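You operate a simulated robot arm through the tools that you are given. There is no shell and no other tool. Be economical: measure what you need, move in short steps, check, and stop when the job is done.

Carry out the task below with a simulated robot arm. There is one attempt and no reset: what you move stays moved.

JOB
Lift the basket out of the soak tub, rinse the two shafts in it clean and rack them.
Fine: basket into the sink, tub lid shut, tap off, shafts on the rack's open bed.

Only the result counts: the job must be done as asked and must still hold three seconds after the hand-in. Knocking over, shifting, dropping, spilling or breaking anything else fails it. A push-on lid holds only when it is set on centred and level and pressed home; a screw cap is set on level and turned clockwise until tight.

ROBOT AND FRAMES
A 7-joint arm with a three-finger gripper on a trunk, on a base that drives. Base frame: it is fixed to the floor where the robot stands at the start and does not move with it; the origin is under the middle of the robot, x ahead of it, y to its left, z up. Units: mm, degrees, N and s.
With the tool pointing down near the work surface it reaches from about 420 to 920 mm from the robot's upright axis, wherever it stands. Its first joint turns from -166.0 to 166.0 degrees. Places, roughly: open bed of the peg rack [700, -700, 900]; sink bowl [800, -300, 800]; soak tub lid [800, 200, 1100]; tap lever [900, -400, 1000]. Payload 2.69 kg.
The TCP is the grasp point between the finger pads, 29 mm short of the fingertips. In the tool frame z runs along the fingers and y along their closing line. The gripper opens to 120 mm. The gripper's body begins 78 mm behind the TCP.
Orientation is that of the tool frame in the base frame, as a unit quaternion [x, y, z, w]. With the fingers straight down and closing along the base's y, the tool's x points along the base's -x, its y along +y and its z along -z.

CONTROLS
- The arm moves only by the tool apply_moves. Its argument "plan" is text: rows parted by semicolons, each of 7 numbers parted by spaces: the finger opening in mm, from 0 to 120, then the shift along the base's x, y, z in mm, then the turn, a rotation vector about the base's x, y, z in degrees. In form: gripper tx ty tz rx ry rz; .... A call has 1 to 10 rows; each row shifts and turns the commanded pose from where the row before left it. A row lasts 0.2 s, in which the tool goes at most 50 mm and 8.6 degrees; a call with a longer step from one row to the next is refused whole, and so is a gripper value outside its range. Where a pose cannot be reached the arm comes as near as it can. A force on the tool above 70 N (or 10 N above the force at the start of the call, whichever is more), or a blocked arm, ends the call early, and 0.2 s more pass. The fingers move at their own pace and stop on an object; they squeeze with about 34 N. The grip force told is the motor's: it shows also when the fingers shut on nothing. Time passes only in rows, and 0.2 s behind the last, so rows that do not move let the fingers close. It gives the time, the measured TCP pose, the force on the tool (base axes), the opening and the grip force at its end, in the units of the frame above (readings bear some noise), with the torque about the TCP (base axes, N m) and any sound that the robot's microphone picked up.
- Cameras (640 x 400 px; columns grow to the right, rows downward): "scene" is now at [247.9, -2.9, 1332.1]; the picture's right is [-0.03, -1.00, 0.00], its down [-0.53, 0.02, -0.85] and it looks along [0.85, -0.02, -0.53] (base axes); focal length 214 px, centre (320, 200). "wrist" rides on the gripper at [63, 0, -104] in the tool frame; the picture's right is [0.00, 1.00, 0.00], its down [-0.83, 0.00, -0.56] and it looks along [-0.56, 0.00, 0.83] (tool axes); focal length 275 px, centre (320, 200).
- grab_frame(camera): a new picture of that camera. The clock stands still meanwhile.
- raise_lower(by): slides the trunk up (or, below 0, down) by that many mm; the arm and the scene camera ride with it, the base frame stays. It gives what a move gives, with no picture.
- base_move(legs): drives the robot by 1 to 6 legs, each [ahead, left, turn to the left] in mm, mm and degrees, along the robot's own axes; the way and the turn of a leg run together, so that a leg with both is an arc; at most 1500 mm and 180 degrees a leg. The arm and the cameras ride along, it lands a little off, and it stops where it bumps. It gives what a move gives.
- aim_head(pan, tilt): turns the head with the scene camera to pan (to the left, within 86 degrees either way) and tilt (down, from -29 to 69), counted from straight ahead of the robot. It gives what a move gives.
- pixel_to_xyz(camera, pixels): for up to 12 pixels [column, row] of the newest picture of that camera ("zoom" is the newest enlarged one), the place [x, y, z] in the base frame of the surface seen there, good to about 2 mm. The clock stands still meanwhile.
- inspect(camera, box): a new picture of the part [left, top, right, bottom] of that camera's present view, enlarged. The clock stands still meanwhile.
- sign_off(): hands the job in; it is judged then, once.

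Go step by step. Measure first, check grasps and placings, and put right what went wrong. The budget is 80 turns and 52 pictures, counting those below and the enlarged ones. Unless the task says otherwise, let go and move clear before handing in, and close with one line.

The tools are called after "Emit:" as name(argument=value, ...) on one line, values as JSON. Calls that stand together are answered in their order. apply_moves: Moves the arm, as the interface text tells. Its arguments: {"type":"object","properties":{"plan":{"type":"string"}},"required":["plan"]} The other tools are called the same way: raise_lower (by) slides the trunk up or down; base_move (legs) drives the base; aim_head (pan, tilt) turns the head that bears the scene camera; grab_frame (camera) takes a picture; pixel_to_xyz (camera, pixels) gives the place of the surface under pixels of a picture; inspect (camera, box) takes an enlarged picture of a part of a camera's view; sign_off () hands the job in.

At the start:

```text
clock: 0.0
tcp_pos: [493.1, -226.9, 1000.3]
ee_rot: [0.0, 1.0, 0.001, 0.0]
ft_force: [0.9, -0.8, 0.5]
ft_torque: [-0.01, -0.01, 0.01]
grip_width: 120.2
grasp_force: 0.1
trunk travel left (down, up): [-575.0, 38.0]
robot x, y, heading: [1.1, 0.7, 0.1]
head pan, tilt: [-1.7, 32.0]
```

scene: 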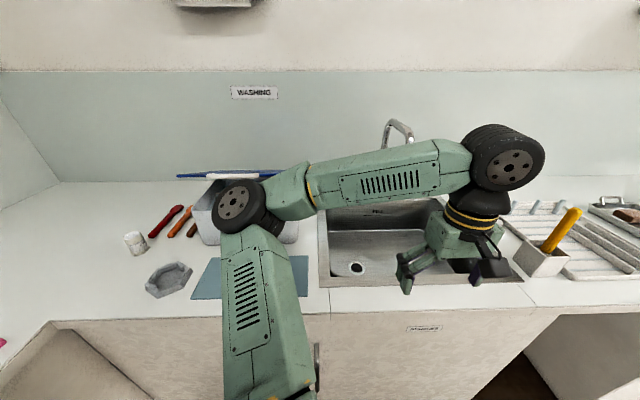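
wrist: 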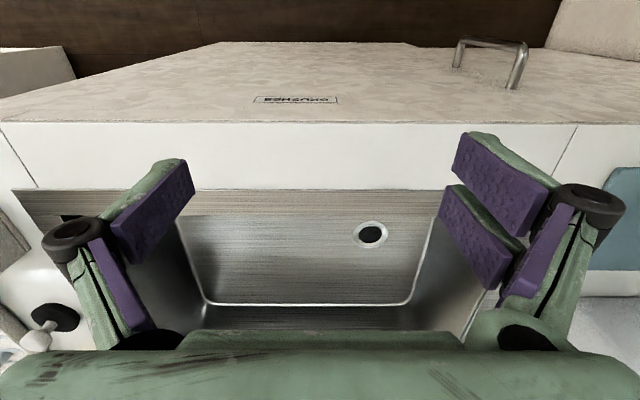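

The arm hides the tub (around pixel 230,210) in the scene view. I'll look at enlarged parts first.

Emit:
inspect(camera="scene", box=[100, 140, 340, 300])

Emit:
inspect(camera="scene", box=[370, 100, 640, 290])

```text
2.50 times, centred on (220, 220) of scene
```

zoom: 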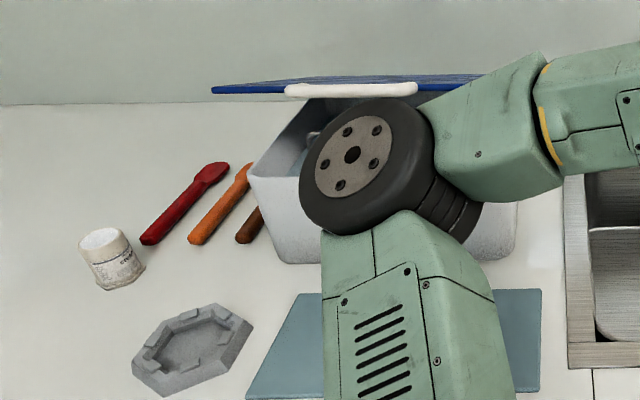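

```text
2.11 times, centred on (505, 195) of scene
```

zoom: 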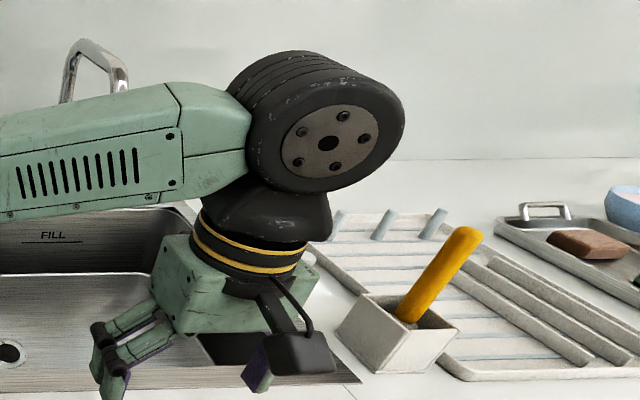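

The lid stands open above the tub, hinged at the back it seems; the elbow still hides the inside. I'll swing the arm right to clear the view.

Emit:
apply_moves(plan="120 -10 -45 15 0 0 0;120 -10 -45 15 0 0 0;120 -10 -45 15 0 0 0;120 -10 -45 15 0 0 0;120 -10 -45 15 0 0 0;120 -10 -45 15 0 0 0;120 -10 -45 15 0 0 0;120 -10 -45 0 0 0 0")

Emit:
grab_frame(camera="scene")

```text
clock: 1.8
tcp_pos: [413.1, -588.3, 1105.5]
ee_rot: [0.002, 1.0, 0.0, 0.0]
ft_force: [0.1, -0.6, -0.3]
ft_torque: [0.01, -0.01, 0.02]
grip_width: 120.4
grasp_force: 0.0
trunk travel left (down, up): [-575.0, 38.0]
robot x, y, heading: [-1.4, -4.0, 0.1]
head pan, tilt: [-1.7, 32.0]
```

```text
47 pictures are left
```

scene: 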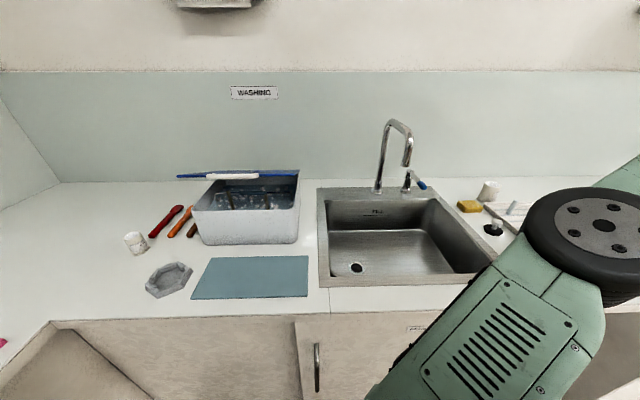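

Now the tub (250,205), sink and tap (395,150) are in view. I'll enlarge both.

Emit:
inspect(camera="scene", box=[160, 155, 320, 255])

Emit:
pixel_to_xyz(camera="scene", pixels=[[180, 177], [255, 176], [298, 172], [193, 208], [297, 207], [202, 243], [297, 242], [218, 200], [268, 198], [245, 207], [235, 230], [255, 192]])

Emit:
inspect(camera="scene", box=[310, 100, 530, 290])

```text
4.00 times, centred on (240, 205) of scene
```

zoom: 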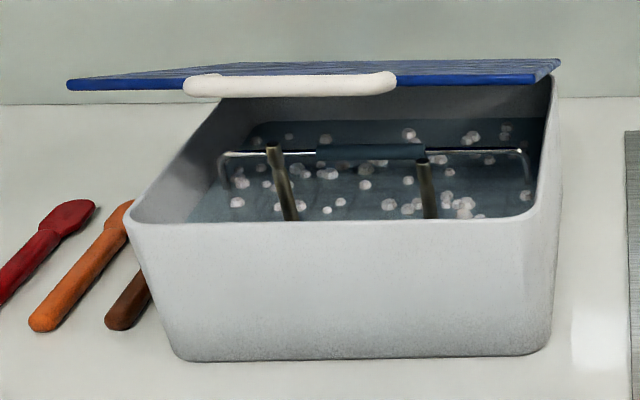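

```text
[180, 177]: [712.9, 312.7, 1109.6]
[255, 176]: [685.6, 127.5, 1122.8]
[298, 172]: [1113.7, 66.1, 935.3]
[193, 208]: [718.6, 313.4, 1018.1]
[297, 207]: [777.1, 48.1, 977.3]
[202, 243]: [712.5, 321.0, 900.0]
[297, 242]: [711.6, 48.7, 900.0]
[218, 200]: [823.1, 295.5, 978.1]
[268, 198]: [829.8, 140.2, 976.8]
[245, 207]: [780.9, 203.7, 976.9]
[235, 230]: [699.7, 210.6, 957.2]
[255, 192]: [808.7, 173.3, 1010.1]
```

```text
2.11 times, centred on (420, 195) of scene
```

zoom: 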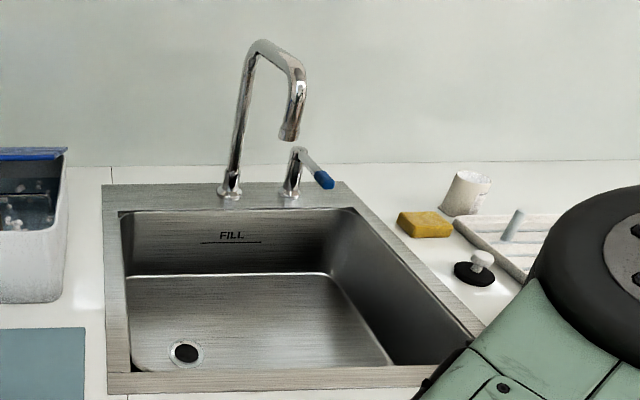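

I need the lid geometry, sink geometry and tap. Measuring on the sink zoom, then the counter.

Emit:
pixel_to_xyz(camera="zoom", pixels=[[288, 137], [300, 70], [262, 45], [230, 190], [290, 195], [300, 152], [325, 180], [187, 352], [260, 300], [110, 380], [350, 195], [480, 262]])

Emit:
pixel_to_xyz(camera="scene", pixels=[[250, 310], [330, 235], [235, 172], [200, 175], [290, 172], [228, 192], [265, 194], [230, 178], [318, 188], [435, 190], [318, 285], [420, 270]])

```text
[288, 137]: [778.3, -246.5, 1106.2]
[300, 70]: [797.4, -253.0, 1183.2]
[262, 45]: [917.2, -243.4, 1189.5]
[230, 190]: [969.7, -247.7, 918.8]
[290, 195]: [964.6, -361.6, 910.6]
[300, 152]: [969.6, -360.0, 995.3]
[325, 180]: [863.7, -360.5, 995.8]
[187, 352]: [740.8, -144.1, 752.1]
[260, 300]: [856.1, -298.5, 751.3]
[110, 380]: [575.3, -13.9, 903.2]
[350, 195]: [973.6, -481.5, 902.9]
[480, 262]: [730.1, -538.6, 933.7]
```

```text
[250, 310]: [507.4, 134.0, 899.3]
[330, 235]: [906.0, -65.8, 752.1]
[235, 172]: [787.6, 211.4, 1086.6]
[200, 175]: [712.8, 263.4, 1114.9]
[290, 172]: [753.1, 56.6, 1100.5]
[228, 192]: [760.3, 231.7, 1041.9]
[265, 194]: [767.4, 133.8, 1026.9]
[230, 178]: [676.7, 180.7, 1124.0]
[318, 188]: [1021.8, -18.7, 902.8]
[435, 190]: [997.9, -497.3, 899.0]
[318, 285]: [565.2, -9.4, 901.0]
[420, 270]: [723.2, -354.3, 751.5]
```

Lid is open only about 20°, hinged at the back (x≈960), with the front edge at z≈1115; the basket handle bar is near (808,173,1010). I'll drive left and closer to the tub and look again.

Emit:
base_move(legs=[[0, 200, 0], [80, 0, 0]])

Emit:
aim_head(pan=0, tilt=32)

Emit:
grab_frame(camera="scene")

```text
clock: 4.6
tcp_pos: [495.2, -387.0, 1103.7]
ee_rot: [-0.001, 1.0, 0.0, -0.001]
ft_force: [-0.2, -1.3, -0.4]
ft_torque: [0.01, 0.03, -0.02]
grip_width: 120.1
grasp_force: 0.0
trunk travel left (down, up): [-575.0, 38.0]
robot x, y, heading: [78.3, 199.4, 0.1]
head pan, tilt: [-1.7, 32.0]
```

```text
clock: 5.3
tcp_pos: [494.1, -387.1, 1104.4]
ee_rot: [0.0, 1.0, 0.0, -0.001]
ft_force: [0.1, -0.1, 0.2]
ft_torque: [0.01, 0.03, -0.02]
grip_width: 119.8
grasp_force: 0.1
trunk travel left (down, up): [-575.0, 38.0]
robot x, y, heading: [78.6, 201.9, 0.1]
head pan, tilt: [0.0, 32.0]
```

```text
44 pictures are left
```

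scene: 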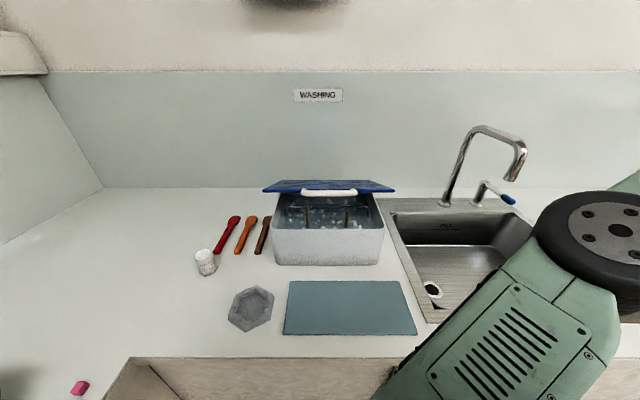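

Emit:
inspect(camera="scene", box=[250, 165, 410, 275])

Emit:
pixel_to_xyz(camera="zoom", pixels=[[55, 93], [575, 93], [325, 108], [215, 108], [420, 108], [100, 62], [515, 62], [310, 85], [540, 230], [90, 230], [325, 245], [530, 150]])

```text
3.64 times, centred on (330, 220) of scene
```

zoom: 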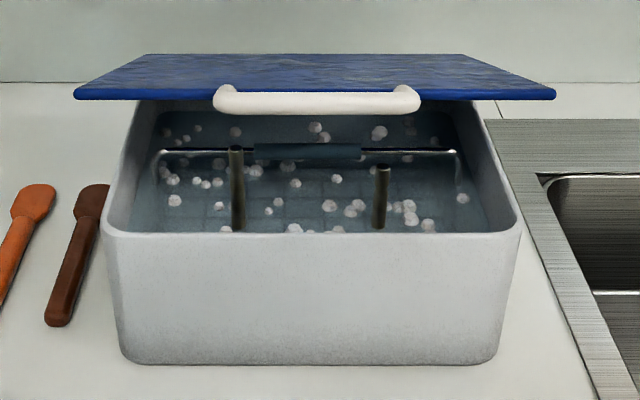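

```text
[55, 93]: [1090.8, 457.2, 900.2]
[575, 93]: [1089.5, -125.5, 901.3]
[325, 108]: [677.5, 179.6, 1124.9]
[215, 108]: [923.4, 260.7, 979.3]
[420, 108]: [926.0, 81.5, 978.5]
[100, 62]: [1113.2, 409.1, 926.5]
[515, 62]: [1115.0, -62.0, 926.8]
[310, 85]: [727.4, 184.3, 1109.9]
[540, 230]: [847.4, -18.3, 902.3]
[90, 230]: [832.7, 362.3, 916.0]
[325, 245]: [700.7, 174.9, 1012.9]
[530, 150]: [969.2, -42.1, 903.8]
```

Emit:
pixel_to_xyz(camera="zoom", pixels=[[80, 92], [550, 92], [140, 60], [460, 57], [305, 58], [270, 151], [355, 151], [180, 153], [440, 150], [237, 149], [237, 190], [383, 168]])

Emit:
pixel_to_xyz(camera="zoom", pixels=[[239, 222], [379, 220], [220, 97], [412, 97], [112, 215], [505, 215], [145, 130], [485, 120], [320, 180], [380, 195], [165, 170], [454, 165]])

```text
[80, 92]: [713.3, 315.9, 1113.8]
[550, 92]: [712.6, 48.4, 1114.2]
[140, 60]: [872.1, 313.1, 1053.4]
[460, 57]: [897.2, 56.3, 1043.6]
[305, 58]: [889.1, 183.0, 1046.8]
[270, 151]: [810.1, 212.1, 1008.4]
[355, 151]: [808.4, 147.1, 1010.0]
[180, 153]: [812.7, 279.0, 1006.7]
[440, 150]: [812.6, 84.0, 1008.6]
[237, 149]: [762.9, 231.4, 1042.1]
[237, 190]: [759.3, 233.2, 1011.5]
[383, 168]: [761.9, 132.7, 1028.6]
```

```text
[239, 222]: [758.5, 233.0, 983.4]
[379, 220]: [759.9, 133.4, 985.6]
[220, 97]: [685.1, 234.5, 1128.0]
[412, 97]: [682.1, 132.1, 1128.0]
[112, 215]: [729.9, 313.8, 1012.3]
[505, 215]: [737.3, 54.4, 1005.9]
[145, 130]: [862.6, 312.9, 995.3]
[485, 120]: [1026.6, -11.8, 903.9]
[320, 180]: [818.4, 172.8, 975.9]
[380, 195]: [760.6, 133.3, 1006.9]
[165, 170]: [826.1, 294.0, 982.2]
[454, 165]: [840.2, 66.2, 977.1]
```

Lid plane runs (713,1114)→(897,1044), hinge near x≈962, z≈1018; the basket grip is at (809,180,1009) and the two shafts stand at (760,233) and (761,133). I'll back off slightly, then bring the tool horizontal in front of the gap below the lid.

Emit:
base_move(legs=[[-100, 0, 0]])

Emit:
apply_moves(plan="60 0 48 0 0 0 0;40 0 48 0 0 0 0;20 0 48 0 0 0 0;0 5 48 0 0 -8 0;0 5 48 0 0 -8 0;0 5 48 0 0 -8 0;0 10 48 0 0 -8 0;0 10 48 0 0 -8 0;0 10 48 0 0 -8 0;0 10 48 0 0 -8 0")

Emit:
apply_moves(plan="0 10 48 0 0 -8 0;0 10 40 -10 0 -8 0;0 10 0 -10 0 -8 0;0 10 0 -10 0 -8 0;0 0 0 0 0 -2 0")

```text
clock: 6.4
tcp_pos: [394.7, -388.0, 1105.3]
ee_rot: [0.0, 1.0, -0.001, 0.0]
ft_force: [-0.4, 0.2, 1.2]
ft_torque: [-0.02, -0.01, 0.01]
grip_width: 119.9
grasp_force: 0.1
trunk travel left (down, up): [-575.0, 38.0]
robot x, y, heading: [-22.2, 202.2, -0.0]
head pan, tilt: [0.0, 32.0]
```

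```text
clock: 8.6
tcp_pos: [458.6, 90.3, 1109.2]
ee_rot: [0.001, 0.883, 0.0, 0.469]
ft_force: [0.4, 0.0, -0.2]
ft_torque: [0.0, 0.03, 0.01]
grip_width: 0.0
grasp_force: 28.5
out of reach, approached as far as the arm can: row 7, 10
trunk travel left (down, up): [-575.0, 38.0]
robot x, y, heading: [-19.0, 202.2, -0.2]
head pan, tilt: [0.0, 32.0]
```

```text
clock: 9.8
tcp_pos: [550.7, 142.5, 1243.3]
ee_rot: [-0.001, 0.707, 0.001, 0.707]
ft_force: [-0.6, -0.3, -0.4]
ft_torque: [0.01, 0.0, 0.03]
grip_width: 0.0
grasp_force: 28.5
out of reach, approached as far as the arm can: row 1, 2, 3, 4, 5
trunk travel left (down, up): [-575.0, 38.0]
robot x, y, heading: [-15.5, 202.6, -0.1]
head pan, tilt: [0.0, 32.0]
```

The tool is horizontal but the pose was too close and it drifted up to z=1243. Lowering the trunk 160 mm brings it to the right height with the arm in a comfortable shape.

Emit:
raise_lower(by=-160)

Emit:
apply_moves(plan="0 10 10 0 0 0 0;0 10 10 0 0 0 0;0 10 10 0 0 0 0")

Emit:
grab_frame(camera="scene")

```text
clock: 11.6
tcp_pos: [550.6, 141.3, 1083.0]
ee_rot: [0.0, 0.708, 0.0, 0.706]
ft_force: [0.7, -0.2, -0.7]
ft_torque: [-0.01, -0.02, -0.01]
grip_width: 0.0
grasp_force: 28.6
trunk travel left (down, up): [-415.0, 198.0]
robot x, y, heading: [-20.0, 198.5, -0.2]
head pan, tilt: [0.0, 32.0]
```

```text
clock: 12.4
tcp_pos: [581.1, 171.1, 1082.6]
ee_rot: [0.001, 0.708, -0.001, 0.707]
ft_force: [0.0, -0.5, -0.4]
ft_torque: [-0.02, -0.04, -0.01]
grip_width: 0.0
grasp_force: 28.1
trunk travel left (down, up): [-415.0, 198.0]
robot x, y, heading: [-16.6, 200.9, -0.1]
head pan, tilt: [0.0, 32.0]
```

```text
42 pictures are left
```

scene: 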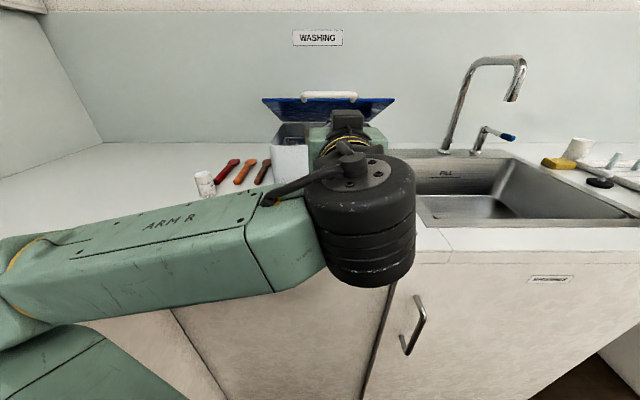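

The gap under the lid is open in front of the gripper. I'll insert the closed fingers beneath the lid front edge at z≈1070, then lift slowly.

Emit:
apply_moves(plan="0 20 2 -6 0 0 0;0 35 2 -6 0 0 0;0 35 2 0 0 0 0;0 35 0 0 0 0 0;0 0 0 0 0 0 0;0 7 0 15 0 0 0;0 7 0 17 0 0 0;0 7 0 17 0 0 0;0 10 0 17 0 0 0")

Emit:
grab_frame(camera="scene")

```text
clock: 14.4
tcp_pos: [736.7, 176.9, 1136.6]
ee_rot: [-0.001, 0.708, -0.003, 0.706]
ft_force: [-0.8, 0.6, -1.1]
ft_torque: [0.0, -0.01, 0.03]
grip_width: 0.1
grasp_force: 28.4
trunk travel left (down, up): [-415.0, 198.0]
robot x, y, heading: [-18.0, 204.3, 0.2]
head pan, tilt: [0.0, 32.0]
```

```text
41 pictures are left
```

scene: 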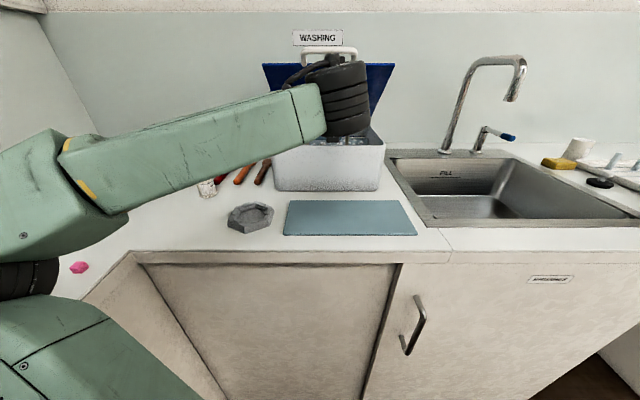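

The lid follows with almost no force. Continuing along the arc to about 80°.

Emit:
apply_moves(plan="0 9 0 16 0 0 0;0 12 0 18 0 0 0;0 13 0 17 0 0 0;0 16 0 13 0 0 0;0 16 0 13 0 0 0;0 18 0 10 0 0 0;0 18 0 10 0 0 0;0 20 0 7 0 0 0;0 19 0 6 0 0 0;0 0 0 0 0 0 0")

Emit:
grab_frame(camera="scene")

```text
clock: 16.6
tcp_pos: [877.8, 178.6, 1246.8]
ee_rot: [-0.001, 0.708, 0.001, 0.706]
ft_force: [-0.2, 0.2, 0.2]
ft_torque: [-0.03, 0.0, -0.01]
grip_width: 0.2
grasp_force: 28.9
trunk travel left (down, up): [-415.0, 198.0]
robot x, y, heading: [-19.7, 201.4, -0.0]
head pan, tilt: [0.0, 32.0]
```

```text
40 pictures are left
```

scene: 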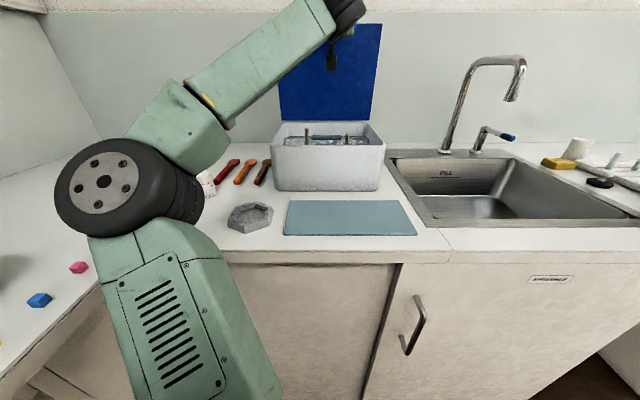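

The lid now stands nearly upright. I'll push it a bit further, retreat, and see whether it stays.

Emit:
apply_moves(plan="0 20 0 3 0 0 0;0 10 0 1 0 0 0;0 0 0 0 0 0 0;0 -30 0 0 0 0 0;0 -45 0 0 0 0 0;0 -45 0 0 0 0 0;0 -45 0 0 0 0 0;0 0 0 0 0 0 0")

Emit:
grab_frame(camera="scene")

Emit:
pixel_to_xyz(camera="scene", pixels=[[310, 110], [310, 70], [360, 100], [360, 60], [306, 140], [346, 142], [325, 138], [320, 160]])

```text
clock: 17.1
tcp_pos: [883.9, 175.3, 1256.1]
ee_rot: [0.001, 0.707, -0.001, 0.707]
ft_force: [-42.5, 7.5, -2.0]
ft_torque: [-0.15, -0.17, 0.12]
grip_width: 5.8
grasp_force: 28.4
trunk travel left (down, up): [-415.0, 198.0]
robot x, y, heading: [-21.3, 198.0, 0.1]
head pan, tilt: [0.0, 32.0]
stopped in row 2: the force on the tool passed its limit at 246 N (the readings are from after the stop); the commanded pose is now the measured one
```

```text
39 pictures are left
```

scene: 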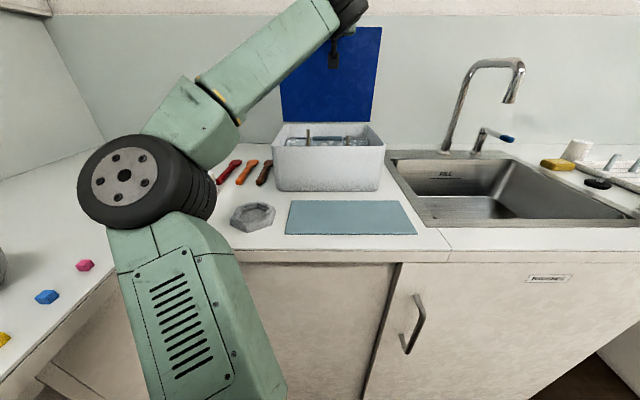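

```text
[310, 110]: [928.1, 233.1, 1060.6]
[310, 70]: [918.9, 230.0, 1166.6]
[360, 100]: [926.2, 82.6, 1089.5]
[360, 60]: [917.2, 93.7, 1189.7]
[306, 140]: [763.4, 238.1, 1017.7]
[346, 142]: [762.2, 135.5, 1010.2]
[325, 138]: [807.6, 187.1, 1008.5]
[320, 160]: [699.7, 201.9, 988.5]
```

The lid hit its stop near 85°, hard; the tub front still reads x≈700, so nothing moved. Backing off to see whether the lid holds.

Emit:
apply_moves(plan="0 -20 0 0 0 0 0;0 -45 0 0 0 0 0;0 -45 0 0 0 0 0;0 -45 0 0 0 0 0;0 -45 0 0 0 0 0;0 -45 0 0 0 0 0;0 0 0 0 0 0 0")

Emit:
grab_frame(camera="scene")

Emit:
pixel_to_xyz(camera="scene", pixels=[[295, 110], [295, 70], [372, 100], [372, 50], [307, 127], [348, 135], [290, 185], [375, 185]])

```text
clock: 18.7
tcp_pos: [647.5, 156.6, 1244.8]
ee_rot: [0.015, 0.713, -0.015, 0.701]
ft_force: [0.0, 0.3, -0.3]
ft_torque: [0.0, -0.02, 0.0]
grip_width: 0.0
grasp_force: 29.0
trunk travel left (down, up): [-415.0, 198.0]
robot x, y, heading: [-23.8, 200.4, 0.2]
head pan, tilt: [0.0, 32.0]
```

```text
38 pictures are left
```

scene: 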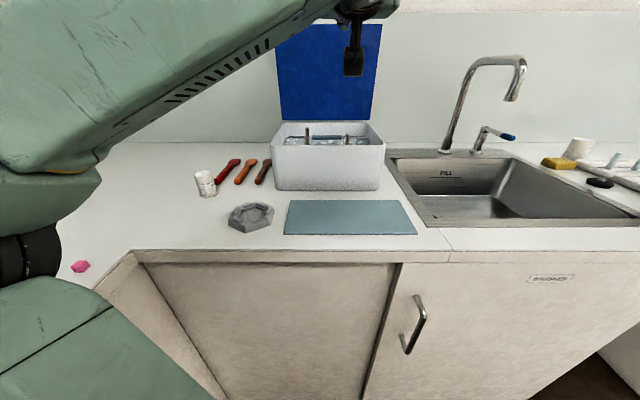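

```text
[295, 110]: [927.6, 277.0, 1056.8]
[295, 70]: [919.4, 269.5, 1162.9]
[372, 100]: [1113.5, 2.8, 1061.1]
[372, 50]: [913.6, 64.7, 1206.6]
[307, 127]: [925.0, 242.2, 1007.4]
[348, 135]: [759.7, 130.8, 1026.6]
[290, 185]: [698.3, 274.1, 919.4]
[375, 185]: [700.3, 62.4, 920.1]
```

The lid holds at ~85° and the basket is accessible. Raising the trunk back and turning the tool down with fingers closing along x.

Emit:
raise_lower(by=160)

Emit:
apply_moves(plan="0 0 0 0 0 8.5 0;0 0 0 -10 0 8.5 0;0 0 0 -20 0 8.5 0;0 0 0 -20 0 8.5 0;10 0 0 -20 0 8.5 0;20 10 0 -20 0 8.5 0;30 10 0 -20 0 8.5 0;40 10 0 -20 0 8.5 0;50 10 0 -20 0 8.5 0;50 0 0 -20 0 8.5 0")

Emit:
apply_moves(plan="50 0 0 0 0 3 -5;50 10 0 0 0 0 -8.5;50 10 0 0 0 0 -8.5;50 10 0 0 0 0 -8.5;50 10 0 0 0 0 -8.5;50 10 0 0 0 0 -8.5;50 10 0 0 0 0 -8.5;50 10 0 0 0 0 -8.5;50 10 0 0 0 0 -8.5;50 10 0 0 0 0 -8.5")

```text
clock: 20.5
tcp_pos: [648.7, 164.9, 1405.7]
ee_rot: [0.009, 0.712, -0.017, 0.702]
ft_force: [-0.7, -0.4, 0.1]
ft_torque: [-0.04, 0.01, -0.04]
grip_width: 0.1
grasp_force: 28.5
trunk travel left (down, up): [-575.0, 38.0]
robot x, y, heading: [-20.7, 196.8, -0.0]
head pan, tilt: [0.0, 32.0]
```

```text
clock: 22.7
tcp_pos: [691.2, 184.0, 1164.7]
ee_rot: [0.001, 0.999, -0.004, 0.04]
ft_force: [0.8, -0.6, -0.8]
ft_torque: [-0.03, 0.0, 0.01]
grip_width: 49.7
grasp_force: 0.0
out of reach, approached as far as the arm can: row 6, 7, 8, 9, 10
trunk travel left (down, up): [-575.0, 38.0]
robot x, y, heading: [-19.2, 199.9, 0.3]
head pan, tilt: [0.0, 32.0]
```

```text
clock: 24.9
tcp_pos: [552.3, 40.2, 1036.5]
ee_rot: [0.651, 0.759, -0.01, 0.009]
ft_force: [0.0, 0.2, 0.2]
ft_torque: [0.01, 0.0, 0.02]
grip_width: 49.8
grasp_force: 0.0
out of reach, approached as far as the arm can: row 1, 5, 6, 7, 8, 9, 10
trunk travel left (down, up): [-575.0, 38.0]
robot x, y, heading: [-22.7, 203.4, -0.0]
head pan, tilt: [0.0, 32.0]
```

The arm strayed to (552,40,1036) as the high pose was out of reach. Checking the scene before any further move.

Emit:
grab_frame(camera="scene")

Emit:
apply_moves(plan="50 0 0 0 0 0 0")

```text
37 pictures are left
```

scene: 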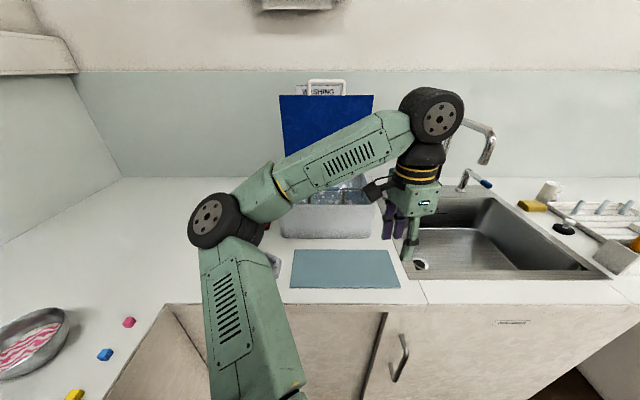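

```text
clock: 25.3
tcp_pos: [552.5, 39.8, 1037.8]
ee_rot: [0.651, 0.759, -0.01, 0.01]
ft_force: [-0.1, 0.8, -0.2]
ft_torque: [0.03, 0.01, -0.01]
grip_width: 49.9
grasp_force: 0.1
trunk travel left (down, up): [-575.0, 38.0]
robot x, y, heading: [-17.0, 200.1, 0.3]
head pan, tilt: [0.0, 32.0]
```

Nothing was touched. I'll raise the hand, then drive forward so the tub is closer in reach.

Emit:
apply_moves(plan="50 0 10 30 0 0 0;50 0 10 30 0 0 0;50 0 10 30 0 0 0;50 0 10 20 0 0 -4;50 0 10 0 0 0 -4.7")

Emit:
base_move(legs=[[120, 0, 0]])

Emit:
grab_frame(camera="wrist")

```text
clock: 26.5
tcp_pos: [472.7, 41.8, 1103.7]
ee_rot: [0.709, 0.706, -0.012, 0.008]
ft_force: [0.8, 0.1, 0.3]
ft_torque: [0.01, -0.04, 0.01]
grip_width: 49.9
grasp_force: 0.0
out of reach, approached as far as the arm can: row 1, 2, 3, 4, 5
trunk travel left (down, up): [-575.0, 38.0]
robot x, y, heading: [-20.8, 196.6, -0.0]
head pan, tilt: [0.0, 32.0]
```

```text
clock: 27.8
tcp_pos: [593.2, 41.6, 1103.4]
ee_rot: [0.708, 0.706, -0.012, 0.007]
ft_force: [0.6, 0.2, 0.2]
ft_torque: [0.01, 0.01, 0.0]
grip_width: 49.9
grasp_force: 0.0
trunk travel left (down, up): [-575.0, 38.0]
robot x, y, heading: [100.9, 201.6, 0.2]
head pan, tilt: [0.0, 32.0]
```

```text
36 pictures are left
```

wrist: 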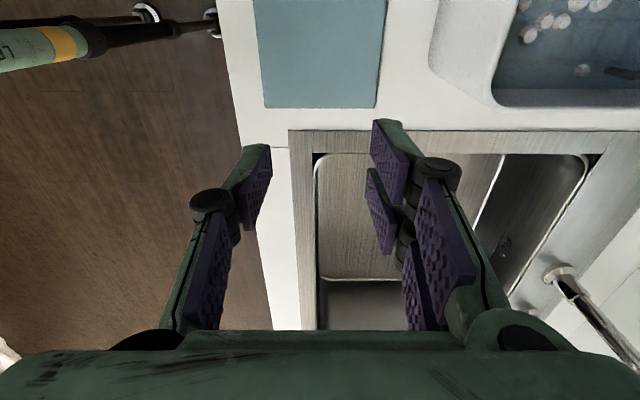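

The wrist view shows the hand clear over the sink's corner. Testing reach by moving ahead-left and up in small steps.

Emit:
apply_moves(plan="50 20 0 10 0 0 0;50 30 0 15 0 0 0;50 30 0 15 0 0 0;50 30 20 15 0 0 0;50 30 30 10 0 0 0")

```text
clock: 28.9
tcp_pos: [604.6, 24.3, 1099.8]
ee_rot: [0.707, 0.707, -0.011, 0.008]
ft_force: [0.7, 0.1, 0.3]
ft_torque: [0.02, 0.0, -0.01]
grip_width: 49.8
grasp_force: 0.1
out of reach, approached as far as the arm can: row 1, 2, 3, 4, 5
trunk travel left (down, up): [-575.0, 38.0]
robot x, y, heading: [96.5, 201.5, 0.0]
head pan, tilt: [0.0, 32.0]
```

A joint limit blocks this wrist orientation, so I'll turn the wrist the other way (+180° about z): same closing line, camera on the other side.

Emit:
apply_moves(plan="50 0 0 0 0 0 8.5;50 0 0 0 0 0 8.5;50 0 0 0 0 0 8.5;50 0 0 0 0 0 8.5;50 0 0 0 0 0 8.5;50 0 0 0 0 0 8.5;50 0 0 0 0 0 8.5;50 0 0 0 0 0 8.5;50 0 0 0 0 0 8.5;50 0 0 0 0 0 8.5")

Emit:
apply_moves(plan="50 0 0 5 0 0 8.5;50 0 0 5 0 0 8.5;50 0 0 5 0 0 8.5;50 0 0 5 0 0 8.5;50 0 0 5 0 0 8.5;50 0 0 5 0 0 8.5;50 0 0 5 0 0 8.5;50 0 0 0 0 0 8.5;50 0 0 0 0 0 8.5;50 0 0 0 0 0 8.5")

```text
clock: 31.1
tcp_pos: [605.6, 23.5, 1099.1]
ee_rot: [0.044, 0.999, -0.003, 0.014]
ft_force: [0.6, 0.0, 0.6]
ft_torque: [-0.01, 0.02, -0.01]
grip_width: 50.2
grasp_force: 0.1
trunk travel left (down, up): [-575.0, 38.0]
robot x, y, heading: [96.9, 201.3, 0.2]
head pan, tilt: [0.0, 32.0]
```

```text
clock: 33.4
tcp_pos: [604.8, 24.1, 1135.0]
ee_rot: [-0.642, 0.766, 0.008, 0.012]
ft_force: [0.9, 1.0, -0.1]
ft_torque: [0.03, 0.0, 0.0]
grip_width: 50.2
grasp_force: 0.1
trunk travel left (down, up): [-575.0, 38.0]
robot x, y, heading: [99.4, 198.0, -0.3]
head pan, tilt: [0.0, 32.0]
```

Free motion now. Correcting the small tilt, finishing the turn, and moving above the basket grip at (809,180).

Emit:
apply_moves(plan="50 10 20 0 -1.6 0.5 5;50 25 20 0 0 0 5;50 25 20 0 0 0 0;50 28 20 0 0 0 0;50 28 20 0 0 0 0;50 28 20 0 0 0 0;50 28 20 0 0 0 0;50 28 15 0 0 0 0;50 4 1 0 0 0 0")

Emit:
grab_frame(camera="wrist")

Emit:
grab_frame(camera="scene")

```text
clock: 35.4
tcp_pos: [806.8, 180.2, 1135.4]
ee_rot: [-0.706, 0.709, -0.001, 0.0]
ft_force: [0.7, -0.2, -0.2]
ft_torque: [-0.01, 0.04, 0.0]
grip_width: 50.0
grasp_force: 0.1
trunk travel left (down, up): [-575.0, 38.0]
robot x, y, heading: [93.8, 198.7, 0.1]
head pan, tilt: [0.0, 32.0]
```

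```text
35 pictures are left
```

wrist: 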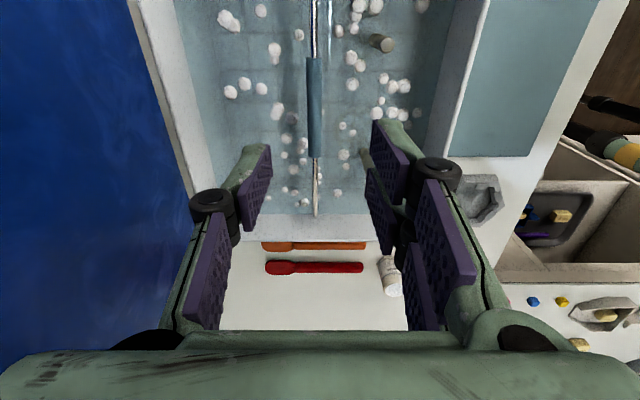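

```text
34 pictures are left
```

scene: 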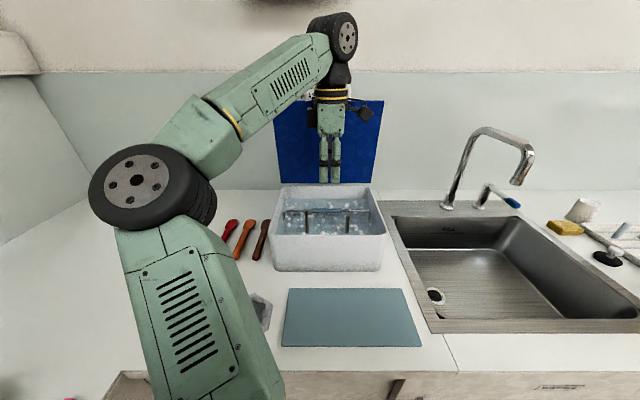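

The handle grip (315,105 in the wrist view) is centred between the fingers. Lowering to z≈1006 and closing.

Emit:
apply_moves(plan="50 1 0 -30 0 0 0;50 1 0 -30 0 0 0;50 0 0 -30 0 0 0;50 0 0 -25 0 0 0;50 0 0 -14 0 0 0;0 0 0 0 0 0 0;0 0 0 0 0 0 0;0 0 0 0 0 0 0;0 0 0 0 0 0 0")

```text
clock: 37.4
tcp_pos: [808.3, 180.0, 1005.0]
ee_rot: [-0.706, 0.708, 0.0, 0.0]
ft_force: [-0.6, 0.2, 1.0]
ft_torque: [-0.11, 0.05, 0.07]
grip_width: 9.7
grasp_force: 29.3
trunk travel left (down, up): [-575.0, 38.0]
robot x, y, heading: [99.2, 203.9, 0.1]
head pan, tilt: [0.0, 32.0]
```

Gripped at 9.7 mm. Lifting slowly to see weight and let it drain above the tub.

Emit:
apply_moves(plan="0 0 0 10 0 0 0;0 0 0 15 0 0 0;0 0 0 15 0 0 0;0 0 0 15 0 0 0;0 0 0 20 0 0 0;0 0 0 20 0 0 0;0 0 0 20 0 0 0;0 0 0 15 0 0 0;0 0 0 5 0 0 0;0 0 0 0 0 0 0")

Emit:
grab_frame(camera="scene")

```text
clock: 39.5
tcp_pos: [810.6, 179.4, 1140.6]
ee_rot: [-0.705, 0.709, 0.0, -0.002]
ft_force: [0.0, -0.2, -3.6]
ft_torque: [-0.03, -0.06, -0.03]
grip_width: 9.6
grasp_force: 33.9
trunk travel left (down, up): [-575.0, 38.0]
robot x, y, heading: [99.7, 204.0, 0.2]
head pan, tilt: [0.0, 32.0]
```

```text
33 pictures are left
```

scene: 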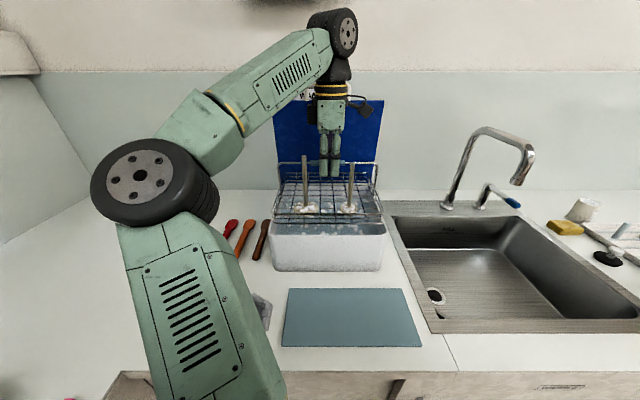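

Emit:
inspect(camera="scene", box=[250, 130, 410, 240])

Emit:
pixel_to_xyz(camera="zoom", pixels=[[216, 90], [220, 160], [222, 235], [405, 120], [400, 180], [395, 250], [105, 330], [510, 330], [100, 290], [515, 290], [110, 130], [200, 285]])

```text
3.64 times, centred on (330, 185) of scene
```

zoom: 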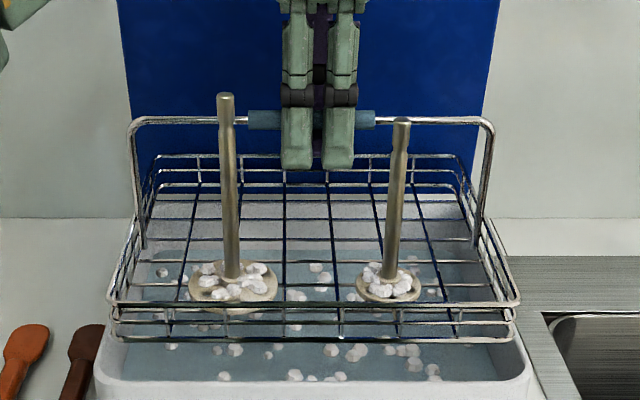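

```text
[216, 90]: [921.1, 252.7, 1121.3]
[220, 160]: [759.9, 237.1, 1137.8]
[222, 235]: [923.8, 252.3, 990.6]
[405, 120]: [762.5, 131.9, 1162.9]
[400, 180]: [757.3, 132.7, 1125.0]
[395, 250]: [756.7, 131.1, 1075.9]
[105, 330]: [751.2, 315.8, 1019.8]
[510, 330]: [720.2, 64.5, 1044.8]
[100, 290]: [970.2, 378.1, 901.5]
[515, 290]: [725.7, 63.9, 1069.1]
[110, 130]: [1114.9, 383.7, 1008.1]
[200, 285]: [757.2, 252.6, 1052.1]
```

The basket hangs level; both shafts have foam-covered discs at the bottom. Measuring the bowl before carrying.

Emit:
pixel_to_xyz(camera="scene", pixels=[[405, 250], [420, 255], [432, 318], [440, 312], [455, 318], [500, 318], [600, 318], [500, 245], [480, 255], [560, 290], [425, 300], [470, 305]])

Emit:
apply_moves(plan="0 0 0 15 0 0 0;0 0 0 20 0 0 0;0 -10 0 5 0 0 0;0 -20 0 0 0 0 0;0 -25 0 0 0 0 0;0 -25 0 0 0 0 0;0 -15 0 0 0 0 0;0 -5 0 0 0 0 0;0 0 0 0 0 0 0;0 0 0 0 0 0 0")

```text
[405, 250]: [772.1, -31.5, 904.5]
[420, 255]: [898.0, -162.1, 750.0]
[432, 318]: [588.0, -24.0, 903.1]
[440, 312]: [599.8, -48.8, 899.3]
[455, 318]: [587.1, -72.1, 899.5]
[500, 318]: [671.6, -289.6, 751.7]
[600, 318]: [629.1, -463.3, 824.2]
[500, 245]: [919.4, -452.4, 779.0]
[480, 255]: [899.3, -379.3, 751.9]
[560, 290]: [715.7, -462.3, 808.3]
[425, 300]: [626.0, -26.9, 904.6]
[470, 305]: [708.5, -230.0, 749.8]
```

```text
clock: 41.8
tcp_pos: [710.5, 180.6, 1145.7]
ee_rot: [-0.706, 0.708, -0.001, 0.0]
ft_force: [-0.2, 0.4, -4.5]
ft_torque: [-0.02, -0.09, 0.02]
grip_width: 9.5
grasp_force: 34.0
out of reach, approached as far as the arm can: row 1, 2, 3
trunk travel left (down, up): [-575.0, 38.0]
robot x, y, heading: [95.9, 199.9, -0.1]
head pan, tilt: [0.0, 32.0]
```

Height is capped by reach, so I'll raise the trunk for clearance and then carry right, keeping clear of the spout at (778,-246).

Emit:
raise_lower(by=36)

Emit:
apply_moves(plan="0 0 -15 0 0 0 0;0 1 -30 0 0 0 0;0 1 -35 0 0 0 0;0 1 -35 0 0 0 0;0 1 -35 0 0 0 0;0 1 -35 0 0 0 0;0 1 -35 0 0 0 0;0 1 -25 0 0 0 0;0 1 -10 0 0 0 0;0 0 0 0 0 0 0")

Emit:
grab_frame(camera="scene")

```text
clock: 42.5
tcp_pos: [709.0, 180.9, 1181.9]
ee_rot: [-0.705, 0.709, 0.0, -0.001]
ft_force: [-0.8, 0.8, -4.2]
ft_torque: [-0.02, -0.07, 0.0]
grip_width: 9.7
grasp_force: 34.1
trunk travel left (down, up): [-611.0, 2.0]
robot x, y, heading: [98.4, 202.3, 0.0]
head pan, tilt: [0.0, 32.0]
```

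```text
clock: 44.8
tcp_pos: [717.4, -75.0, 1180.7]
ee_rot: [-0.706, 0.708, -0.002, -0.002]
ft_force: [0.2, 0.0, -3.8]
ft_torque: [-0.05, -0.06, -0.01]
grip_width: 9.6
grasp_force: 33.6
trunk travel left (down, up): [-611.0, 2.0]
robot x, y, heading: [99.0, 198.3, -0.2]
head pan, tilt: [0.0, 32.0]
```

```text
31 pictures are left
```

scene: 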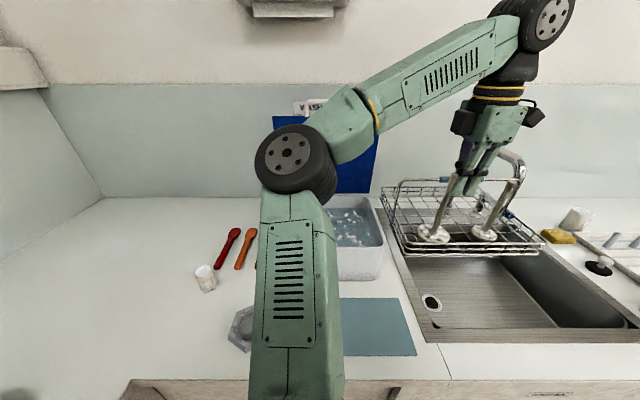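

Basket is over the sink, clear of the tub and short of the spout. Shifting 15 mm more right, descending below the spout tip, then further right.

Emit:
apply_moves(plan="0 0 -15 0 0 0 0;0 0 0 -20 0 0 0;0 0 0 -25 0 0 0;0 0 0 -25 0 0 0;0 0 0 -25 0 0 0;0 0 0 -25 0 0 0;0 0 0 -15 0 0 0;0 0 -20 0 0 0 0;0 0 -30 0 0 0 0;0 0 -20 0 0 0 0")

Emit:
grab_frame(camera="scene")

```text
clock: 47.0
tcp_pos: [716.6, -160.1, 1046.2]
ee_rot: [-0.706, 0.708, 0.0, -0.001]
ft_force: [0.5, -1.4, -4.2]
ft_torque: [-0.01, -0.05, -0.02]
grip_width: 9.8
grasp_force: 33.7
trunk travel left (down, up): [-611.0, 2.0]
robot x, y, heading: [101.8, 199.1, -0.1]
head pan, tilt: [0.0, 32.0]
```

```text
30 pictures are left
```

scene: 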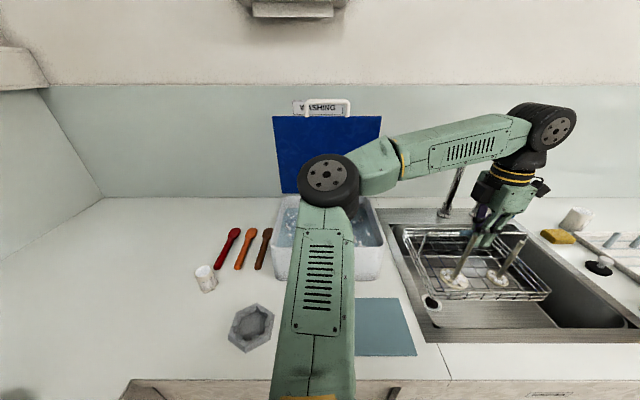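

Emit:
pixel_to_xyz(camera="scene", pixels=[[328, 172], [335, 205], [510, 282], [405, 228], [545, 293], [425, 296]])

```text
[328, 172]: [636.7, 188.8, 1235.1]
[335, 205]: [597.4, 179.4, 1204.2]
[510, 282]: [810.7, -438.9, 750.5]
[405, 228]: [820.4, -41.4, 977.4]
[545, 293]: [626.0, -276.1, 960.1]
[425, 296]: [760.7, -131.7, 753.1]
```

Basket sits between y≈-41 and -276 with room below. Shifting right 20 mm and lowering in steps, watching force.

Emit:
apply_moves(plan="0 2 -20 0 0 0 0;0 0 0 -20 0 0 0;0 0 0 -25 0 0 0;0 0 0 -25 0 0 0;0 0 0 -25 0 0 0;0 0 0 -25 0 0 0;0 0 0 -15 0 0 0;0 0 0 0 0 0 0")

Emit:
grab_frame(camera="scene")

Emit:
pixel_to_xyz(camera="scene", pixels=[[340, 200], [345, 220], [335, 190]])

```text
clock: 48.8
tcp_pos: [719.1, -179.8, 911.3]
ee_rot: [-0.706, 0.709, 0.0, -0.001]
ft_force: [-0.3, 0.1, -4.6]
ft_torque: [-0.01, -0.09, 0.0]
grip_width: 9.3
grasp_force: 34.0
trunk travel left (down, up): [-611.0, 2.0]
robot x, y, heading: [97.2, 200.9, 0.0]
head pan, tilt: [0.0, 32.0]
```

```text
29 pictures are left
```

scene: 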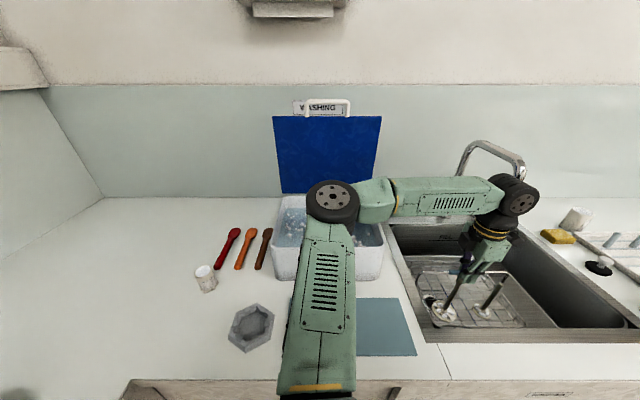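

```text
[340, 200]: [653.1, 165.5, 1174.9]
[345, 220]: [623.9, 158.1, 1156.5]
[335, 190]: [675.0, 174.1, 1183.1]
```

Elbow is still well above the tub rim (z≈1175 at its top). Lowering the last ~60 mm gently.

Emit:
apply_moves(plan="0 0 0 -15 0 0 0;0 0 0 -15 0 0 0;0 0 0 -10 0 0 0;0 0 0 -6 0 0 0;0 0 0 -6 0 0 0;0 0 0 0 0 0 0")

```text
clock: 50.1
tcp_pos: [719.8, -179.1, 859.4]
ee_rot: [-0.706, 0.709, -0.001, 0.0]
ft_force: [-0.2, 0.2, -4.1]
ft_torque: [-0.03, -0.09, -0.01]
grip_width: 9.6
grasp_force: 34.0
trunk travel left (down, up): [-611.0, 2.0]
robot x, y, heading: [100.4, 201.7, 0.1]
head pan, tilt: [0.0, 32.0]
```

Emit:
apply_moves(plan="0 0 0 -3 0 0 0;0 0 0 -3 0 0 0;0 0 0 -3 0 0 0;0 0 0 -3 0 0 0;0 0 0 0 0 0 0")

```text
clock: 51.4
tcp_pos: [719.6, -179.9, 849.7]
ee_rot: [-0.706, 0.708, -0.002, 0.0]
ft_force: [2.6, -0.5, 9.3]
ft_torque: [0.95, 0.08, -0.08]
grip_width: 9.3
grasp_force: 34.0
trunk travel left (down, up): [-611.0, 2.0]
robot x, y, heading: [98.4, 200.7, 0.1]
head pan, tilt: [0.0, 32.0]
```

Contact at z≈850 (force flipped to +9 N). Releasing and rising straight up.

Emit:
apply_moves(plan="20 0 0 1 0 0 0;40 0 0 0 0 0 0;50 0 0 0 0 0 0;50 0 0 25 0 0 0;50 0 0 35 0 0 0;50 0 0 40 0 0 0;50 -10 10 40 0 0 0;50 -10 10 30 0 0 0;50 -10 10 0 0 0 0")

Emit:
grab_frame(camera="scene")

```text
clock: 53.4
tcp_pos: [689.6, -149.1, 1020.6]
ee_rot: [-0.707, 0.708, 0.0, 0.0]
ft_force: [-0.3, -0.3, 0.2]
ft_torque: [0.01, -0.05, 0.02]
grip_width: 50.2
grasp_force: 0.0
trunk travel left (down, up): [-611.0, 2.0]
robot x, y, heading: [97.8, 199.2, 0.1]
head pan, tilt: [0.0, 32.0]
```

```text
28 pictures are left
```

scene: 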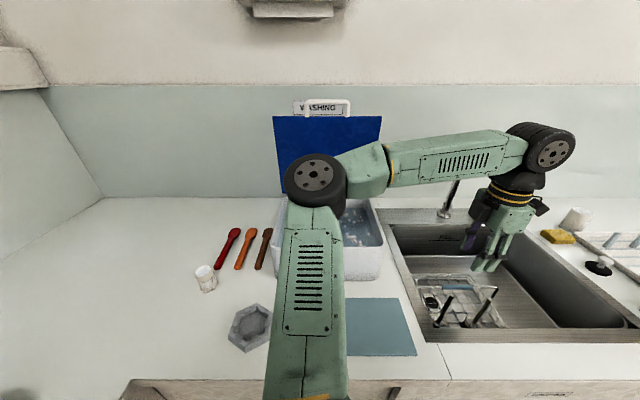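

The basket stands in the sink and is released. While I'm on this side I'll shut the lid: measuring the handle, then bringing the hand horizontal, fingers closing vertically, in front of it.

Emit:
inspect(camera="scene", box=[260, 85, 400, 205])

Emit:
pixel_to_xyz(camera="scene", pixels=[[328, 101], [315, 101], [340, 101], [308, 110], [348, 110], [328, 119], [280, 125], [375, 125]])

Emit:
apply_moves(plan="20 -10 30 30 0 -8 0;0 -10 35 30 0 -8 0;0 0 35 30 0 -8 0;0 0 35 30 0 -8 0;0 0 35 30 0 -8 0;0 0 35 30 0 -8 0;0 0 35 30 0 -8 0;0 10 35 30 0 -8 0;0 10 35 25 0 -8 0;0 10 20 20 0 -8 0")

```text
3.33 times, centred on (330, 145) of scene
```

zoom: 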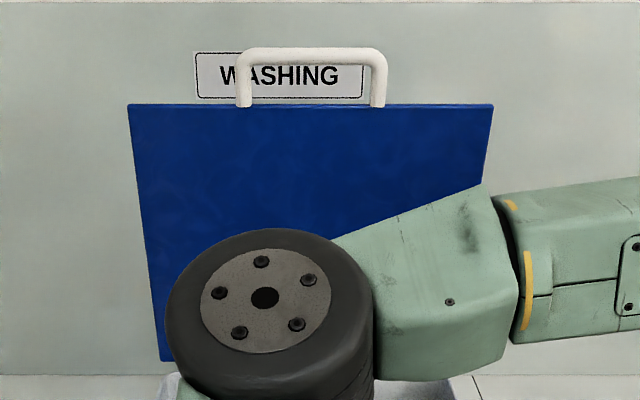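

```text
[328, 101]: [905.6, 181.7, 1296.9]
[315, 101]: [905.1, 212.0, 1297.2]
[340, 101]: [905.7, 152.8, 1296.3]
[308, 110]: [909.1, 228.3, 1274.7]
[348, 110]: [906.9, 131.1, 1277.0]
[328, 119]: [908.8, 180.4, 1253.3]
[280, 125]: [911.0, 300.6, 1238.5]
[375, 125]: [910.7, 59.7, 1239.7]
```

```text
clock: 55.5
tcp_pos: [698.7, 182.1, 1304.1]
ee_rot: [-0.54, 0.542, -0.454, 0.456]
ft_force: [0.3, -0.4, 0.3]
ft_torque: [0.0, -0.06, 0.02]
grip_width: 0.1
grasp_force: 28.2
trunk travel left (down, up): [-611.0, 2.0]
robot x, y, heading: [100.0, 199.2, 0.3]
head pan, tilt: [0.0, 32.0]
```

Handle bar centre is (911,182,1297) with a ~34 mm gap down to the lid edge at z≈1256. Levelling the tool, opening to 40 and advancing to straddle the bar.

Emit:
apply_moves(plan="40 0 0 -4 0 -5 0;40 20 0 -3 0 -5 0;40 30 0 0 0 0 0;40 30 0 0 0 0 0;40 30 0 0 0 0 0;40 0 0 0 0 0 0")

Emit:
grab_frame(camera="wrist")

```text
clock: 57.0
tcp_pos: [808.1, 179.6, 1296.8]
ee_rot: [-0.498, 0.501, -0.5, 0.5]
ft_force: [0.6, -0.5, -0.1]
ft_torque: [-0.01, -0.01, -0.02]
grip_width: 39.7
grasp_force: 0.1
trunk travel left (down, up): [-611.0, 2.0]
robot x, y, heading: [97.3, 200.4, -0.2]
head pan, tilt: [0.0, 32.0]
```

```text
26 pictures are left
```

wrist: 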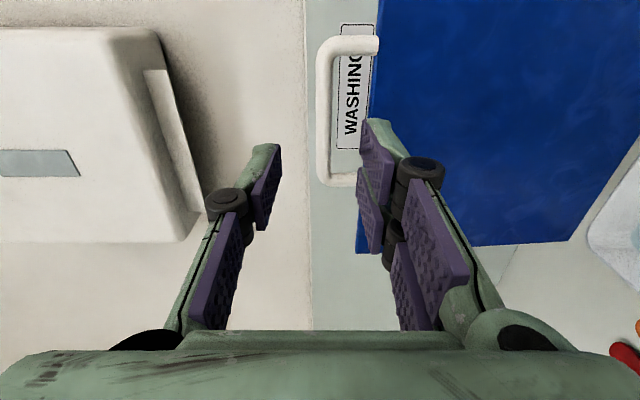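

The bar is centred between the fingers (column ~322) in the wrist view. Advancing 102 mm and closing.

Emit:
apply_moves(plan="40 25 0 0 0 0 0;40 30 0 0 0 0 0;40 25 0 0 0 0 0;40 15 0 0 0 0 0;40 7 0 0 0 0 0;0 0 0 0 0 0 0;0 0 0 0 0 0 0;0 0 0 0 0 0 0")

```text
clock: 58.8
tcp_pos: [913.2, 180.3, 1292.9]
ee_rot: [-0.5, 0.502, -0.498, 0.499]
ft_force: [-6.5, -1.5, -17.3]
ft_torque: [-0.74, -0.07, 0.13]
grip_width: 10.7
grasp_force: 26.8
trunk travel left (down, up): [-611.0, 2.0]
robot x, y, heading: [98.0, 201.4, 0.2]
head pan, tilt: [0.0, 32.0]
```

Handle gripped (10.7 mm). Pulling it along the hinge arc (hinge ≈(938,1026), r≈272), turning the tool with the lid.

Emit:
apply_moves(plan="0 -32.8 0 -5.5 0 7 0;0 -31.8 0 -9.4 0 7 0;0 -30.5 0 -13.2 0 7 0;0 -28.6 0 -16.9 0 7 0;0 0 0 0 0 0 0")

```text
clock: 60.0
tcp_pos: [788.5, 180.4, 1251.0]
ee_rot: [-0.606, 0.607, -0.364, 0.364]
ft_force: [1.2, -0.2, -3.6]
ft_torque: [-0.78, 0.0, -0.15]
grip_width: 10.4
grasp_force: 37.1
trunk travel left (down, up): [-611.0, 2.0]
robot x, y, heading: [97.5, 200.9, -0.1]
head pan, tilt: [0.0, 32.0]
```

Emit:
apply_moves(plan="0 -26.3 0 -20.2 0 7 0;0 -23.7 0 -23.3 0 7 0;0 -20.7 0 -26 0 7 0;0 -17.4 0 -28.3 0 7 0;0 -13.7 0 -30.2 0 7 0;0 0 0 0 0 0 0")

Emit:
grab_frame(camera="scene")

```text
clock: 61.4
tcp_pos: [683.1, 179.8, 1125.4]
ee_rot: [-0.686, 0.689, -0.164, 0.165]
ft_force: [-25.4, 6.1, 8.8]
ft_torque: [0.72, 0.01, -0.04]
grip_width: 10.6
grasp_force: 37.9
trunk travel left (down, up): [-611.0, 2.0]
robot x, y, heading: [97.4, 196.1, -0.1]
head pan, tilt: [0.0, 32.0]
```

```text
25 pictures are left
```

scene: 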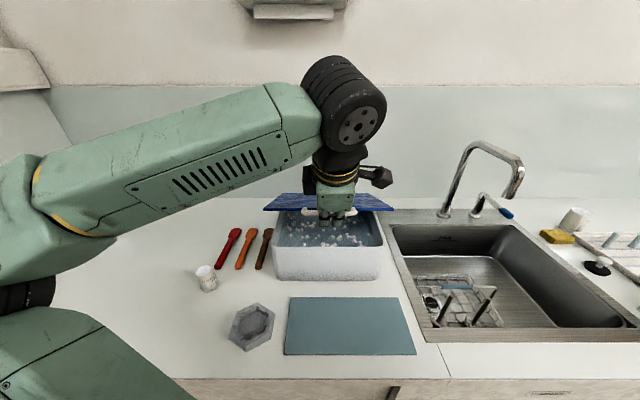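

Lid is at ~21° again with the handle held; a 25 N side load suggests the arc radius is a touch larger. Continuing to close with a small outward correction.

Emit:
apply_moves(plan="0 -3 0 0 0 0 0;0 -10 0 -31.7 0 7 0;0 -6.1 0 -29 0 7 0;0 0 0 0 0 0 0")

```text
clock: 62.4
tcp_pos: [665.0, 179.9, 1063.8]
ee_rot: [-0.701, 0.704, -0.079, 0.078]
ft_force: [-11.8, 1.5, 0.8]
ft_torque: [0.43, 0.02, -0.61]
grip_width: 10.2
grasp_force: 37.5
trunk travel left (down, up): [-611.0, 2.0]
robot x, y, heading: [101.4, 204.4, 0.1]
head pan, tilt: [0.0, 32.0]
```

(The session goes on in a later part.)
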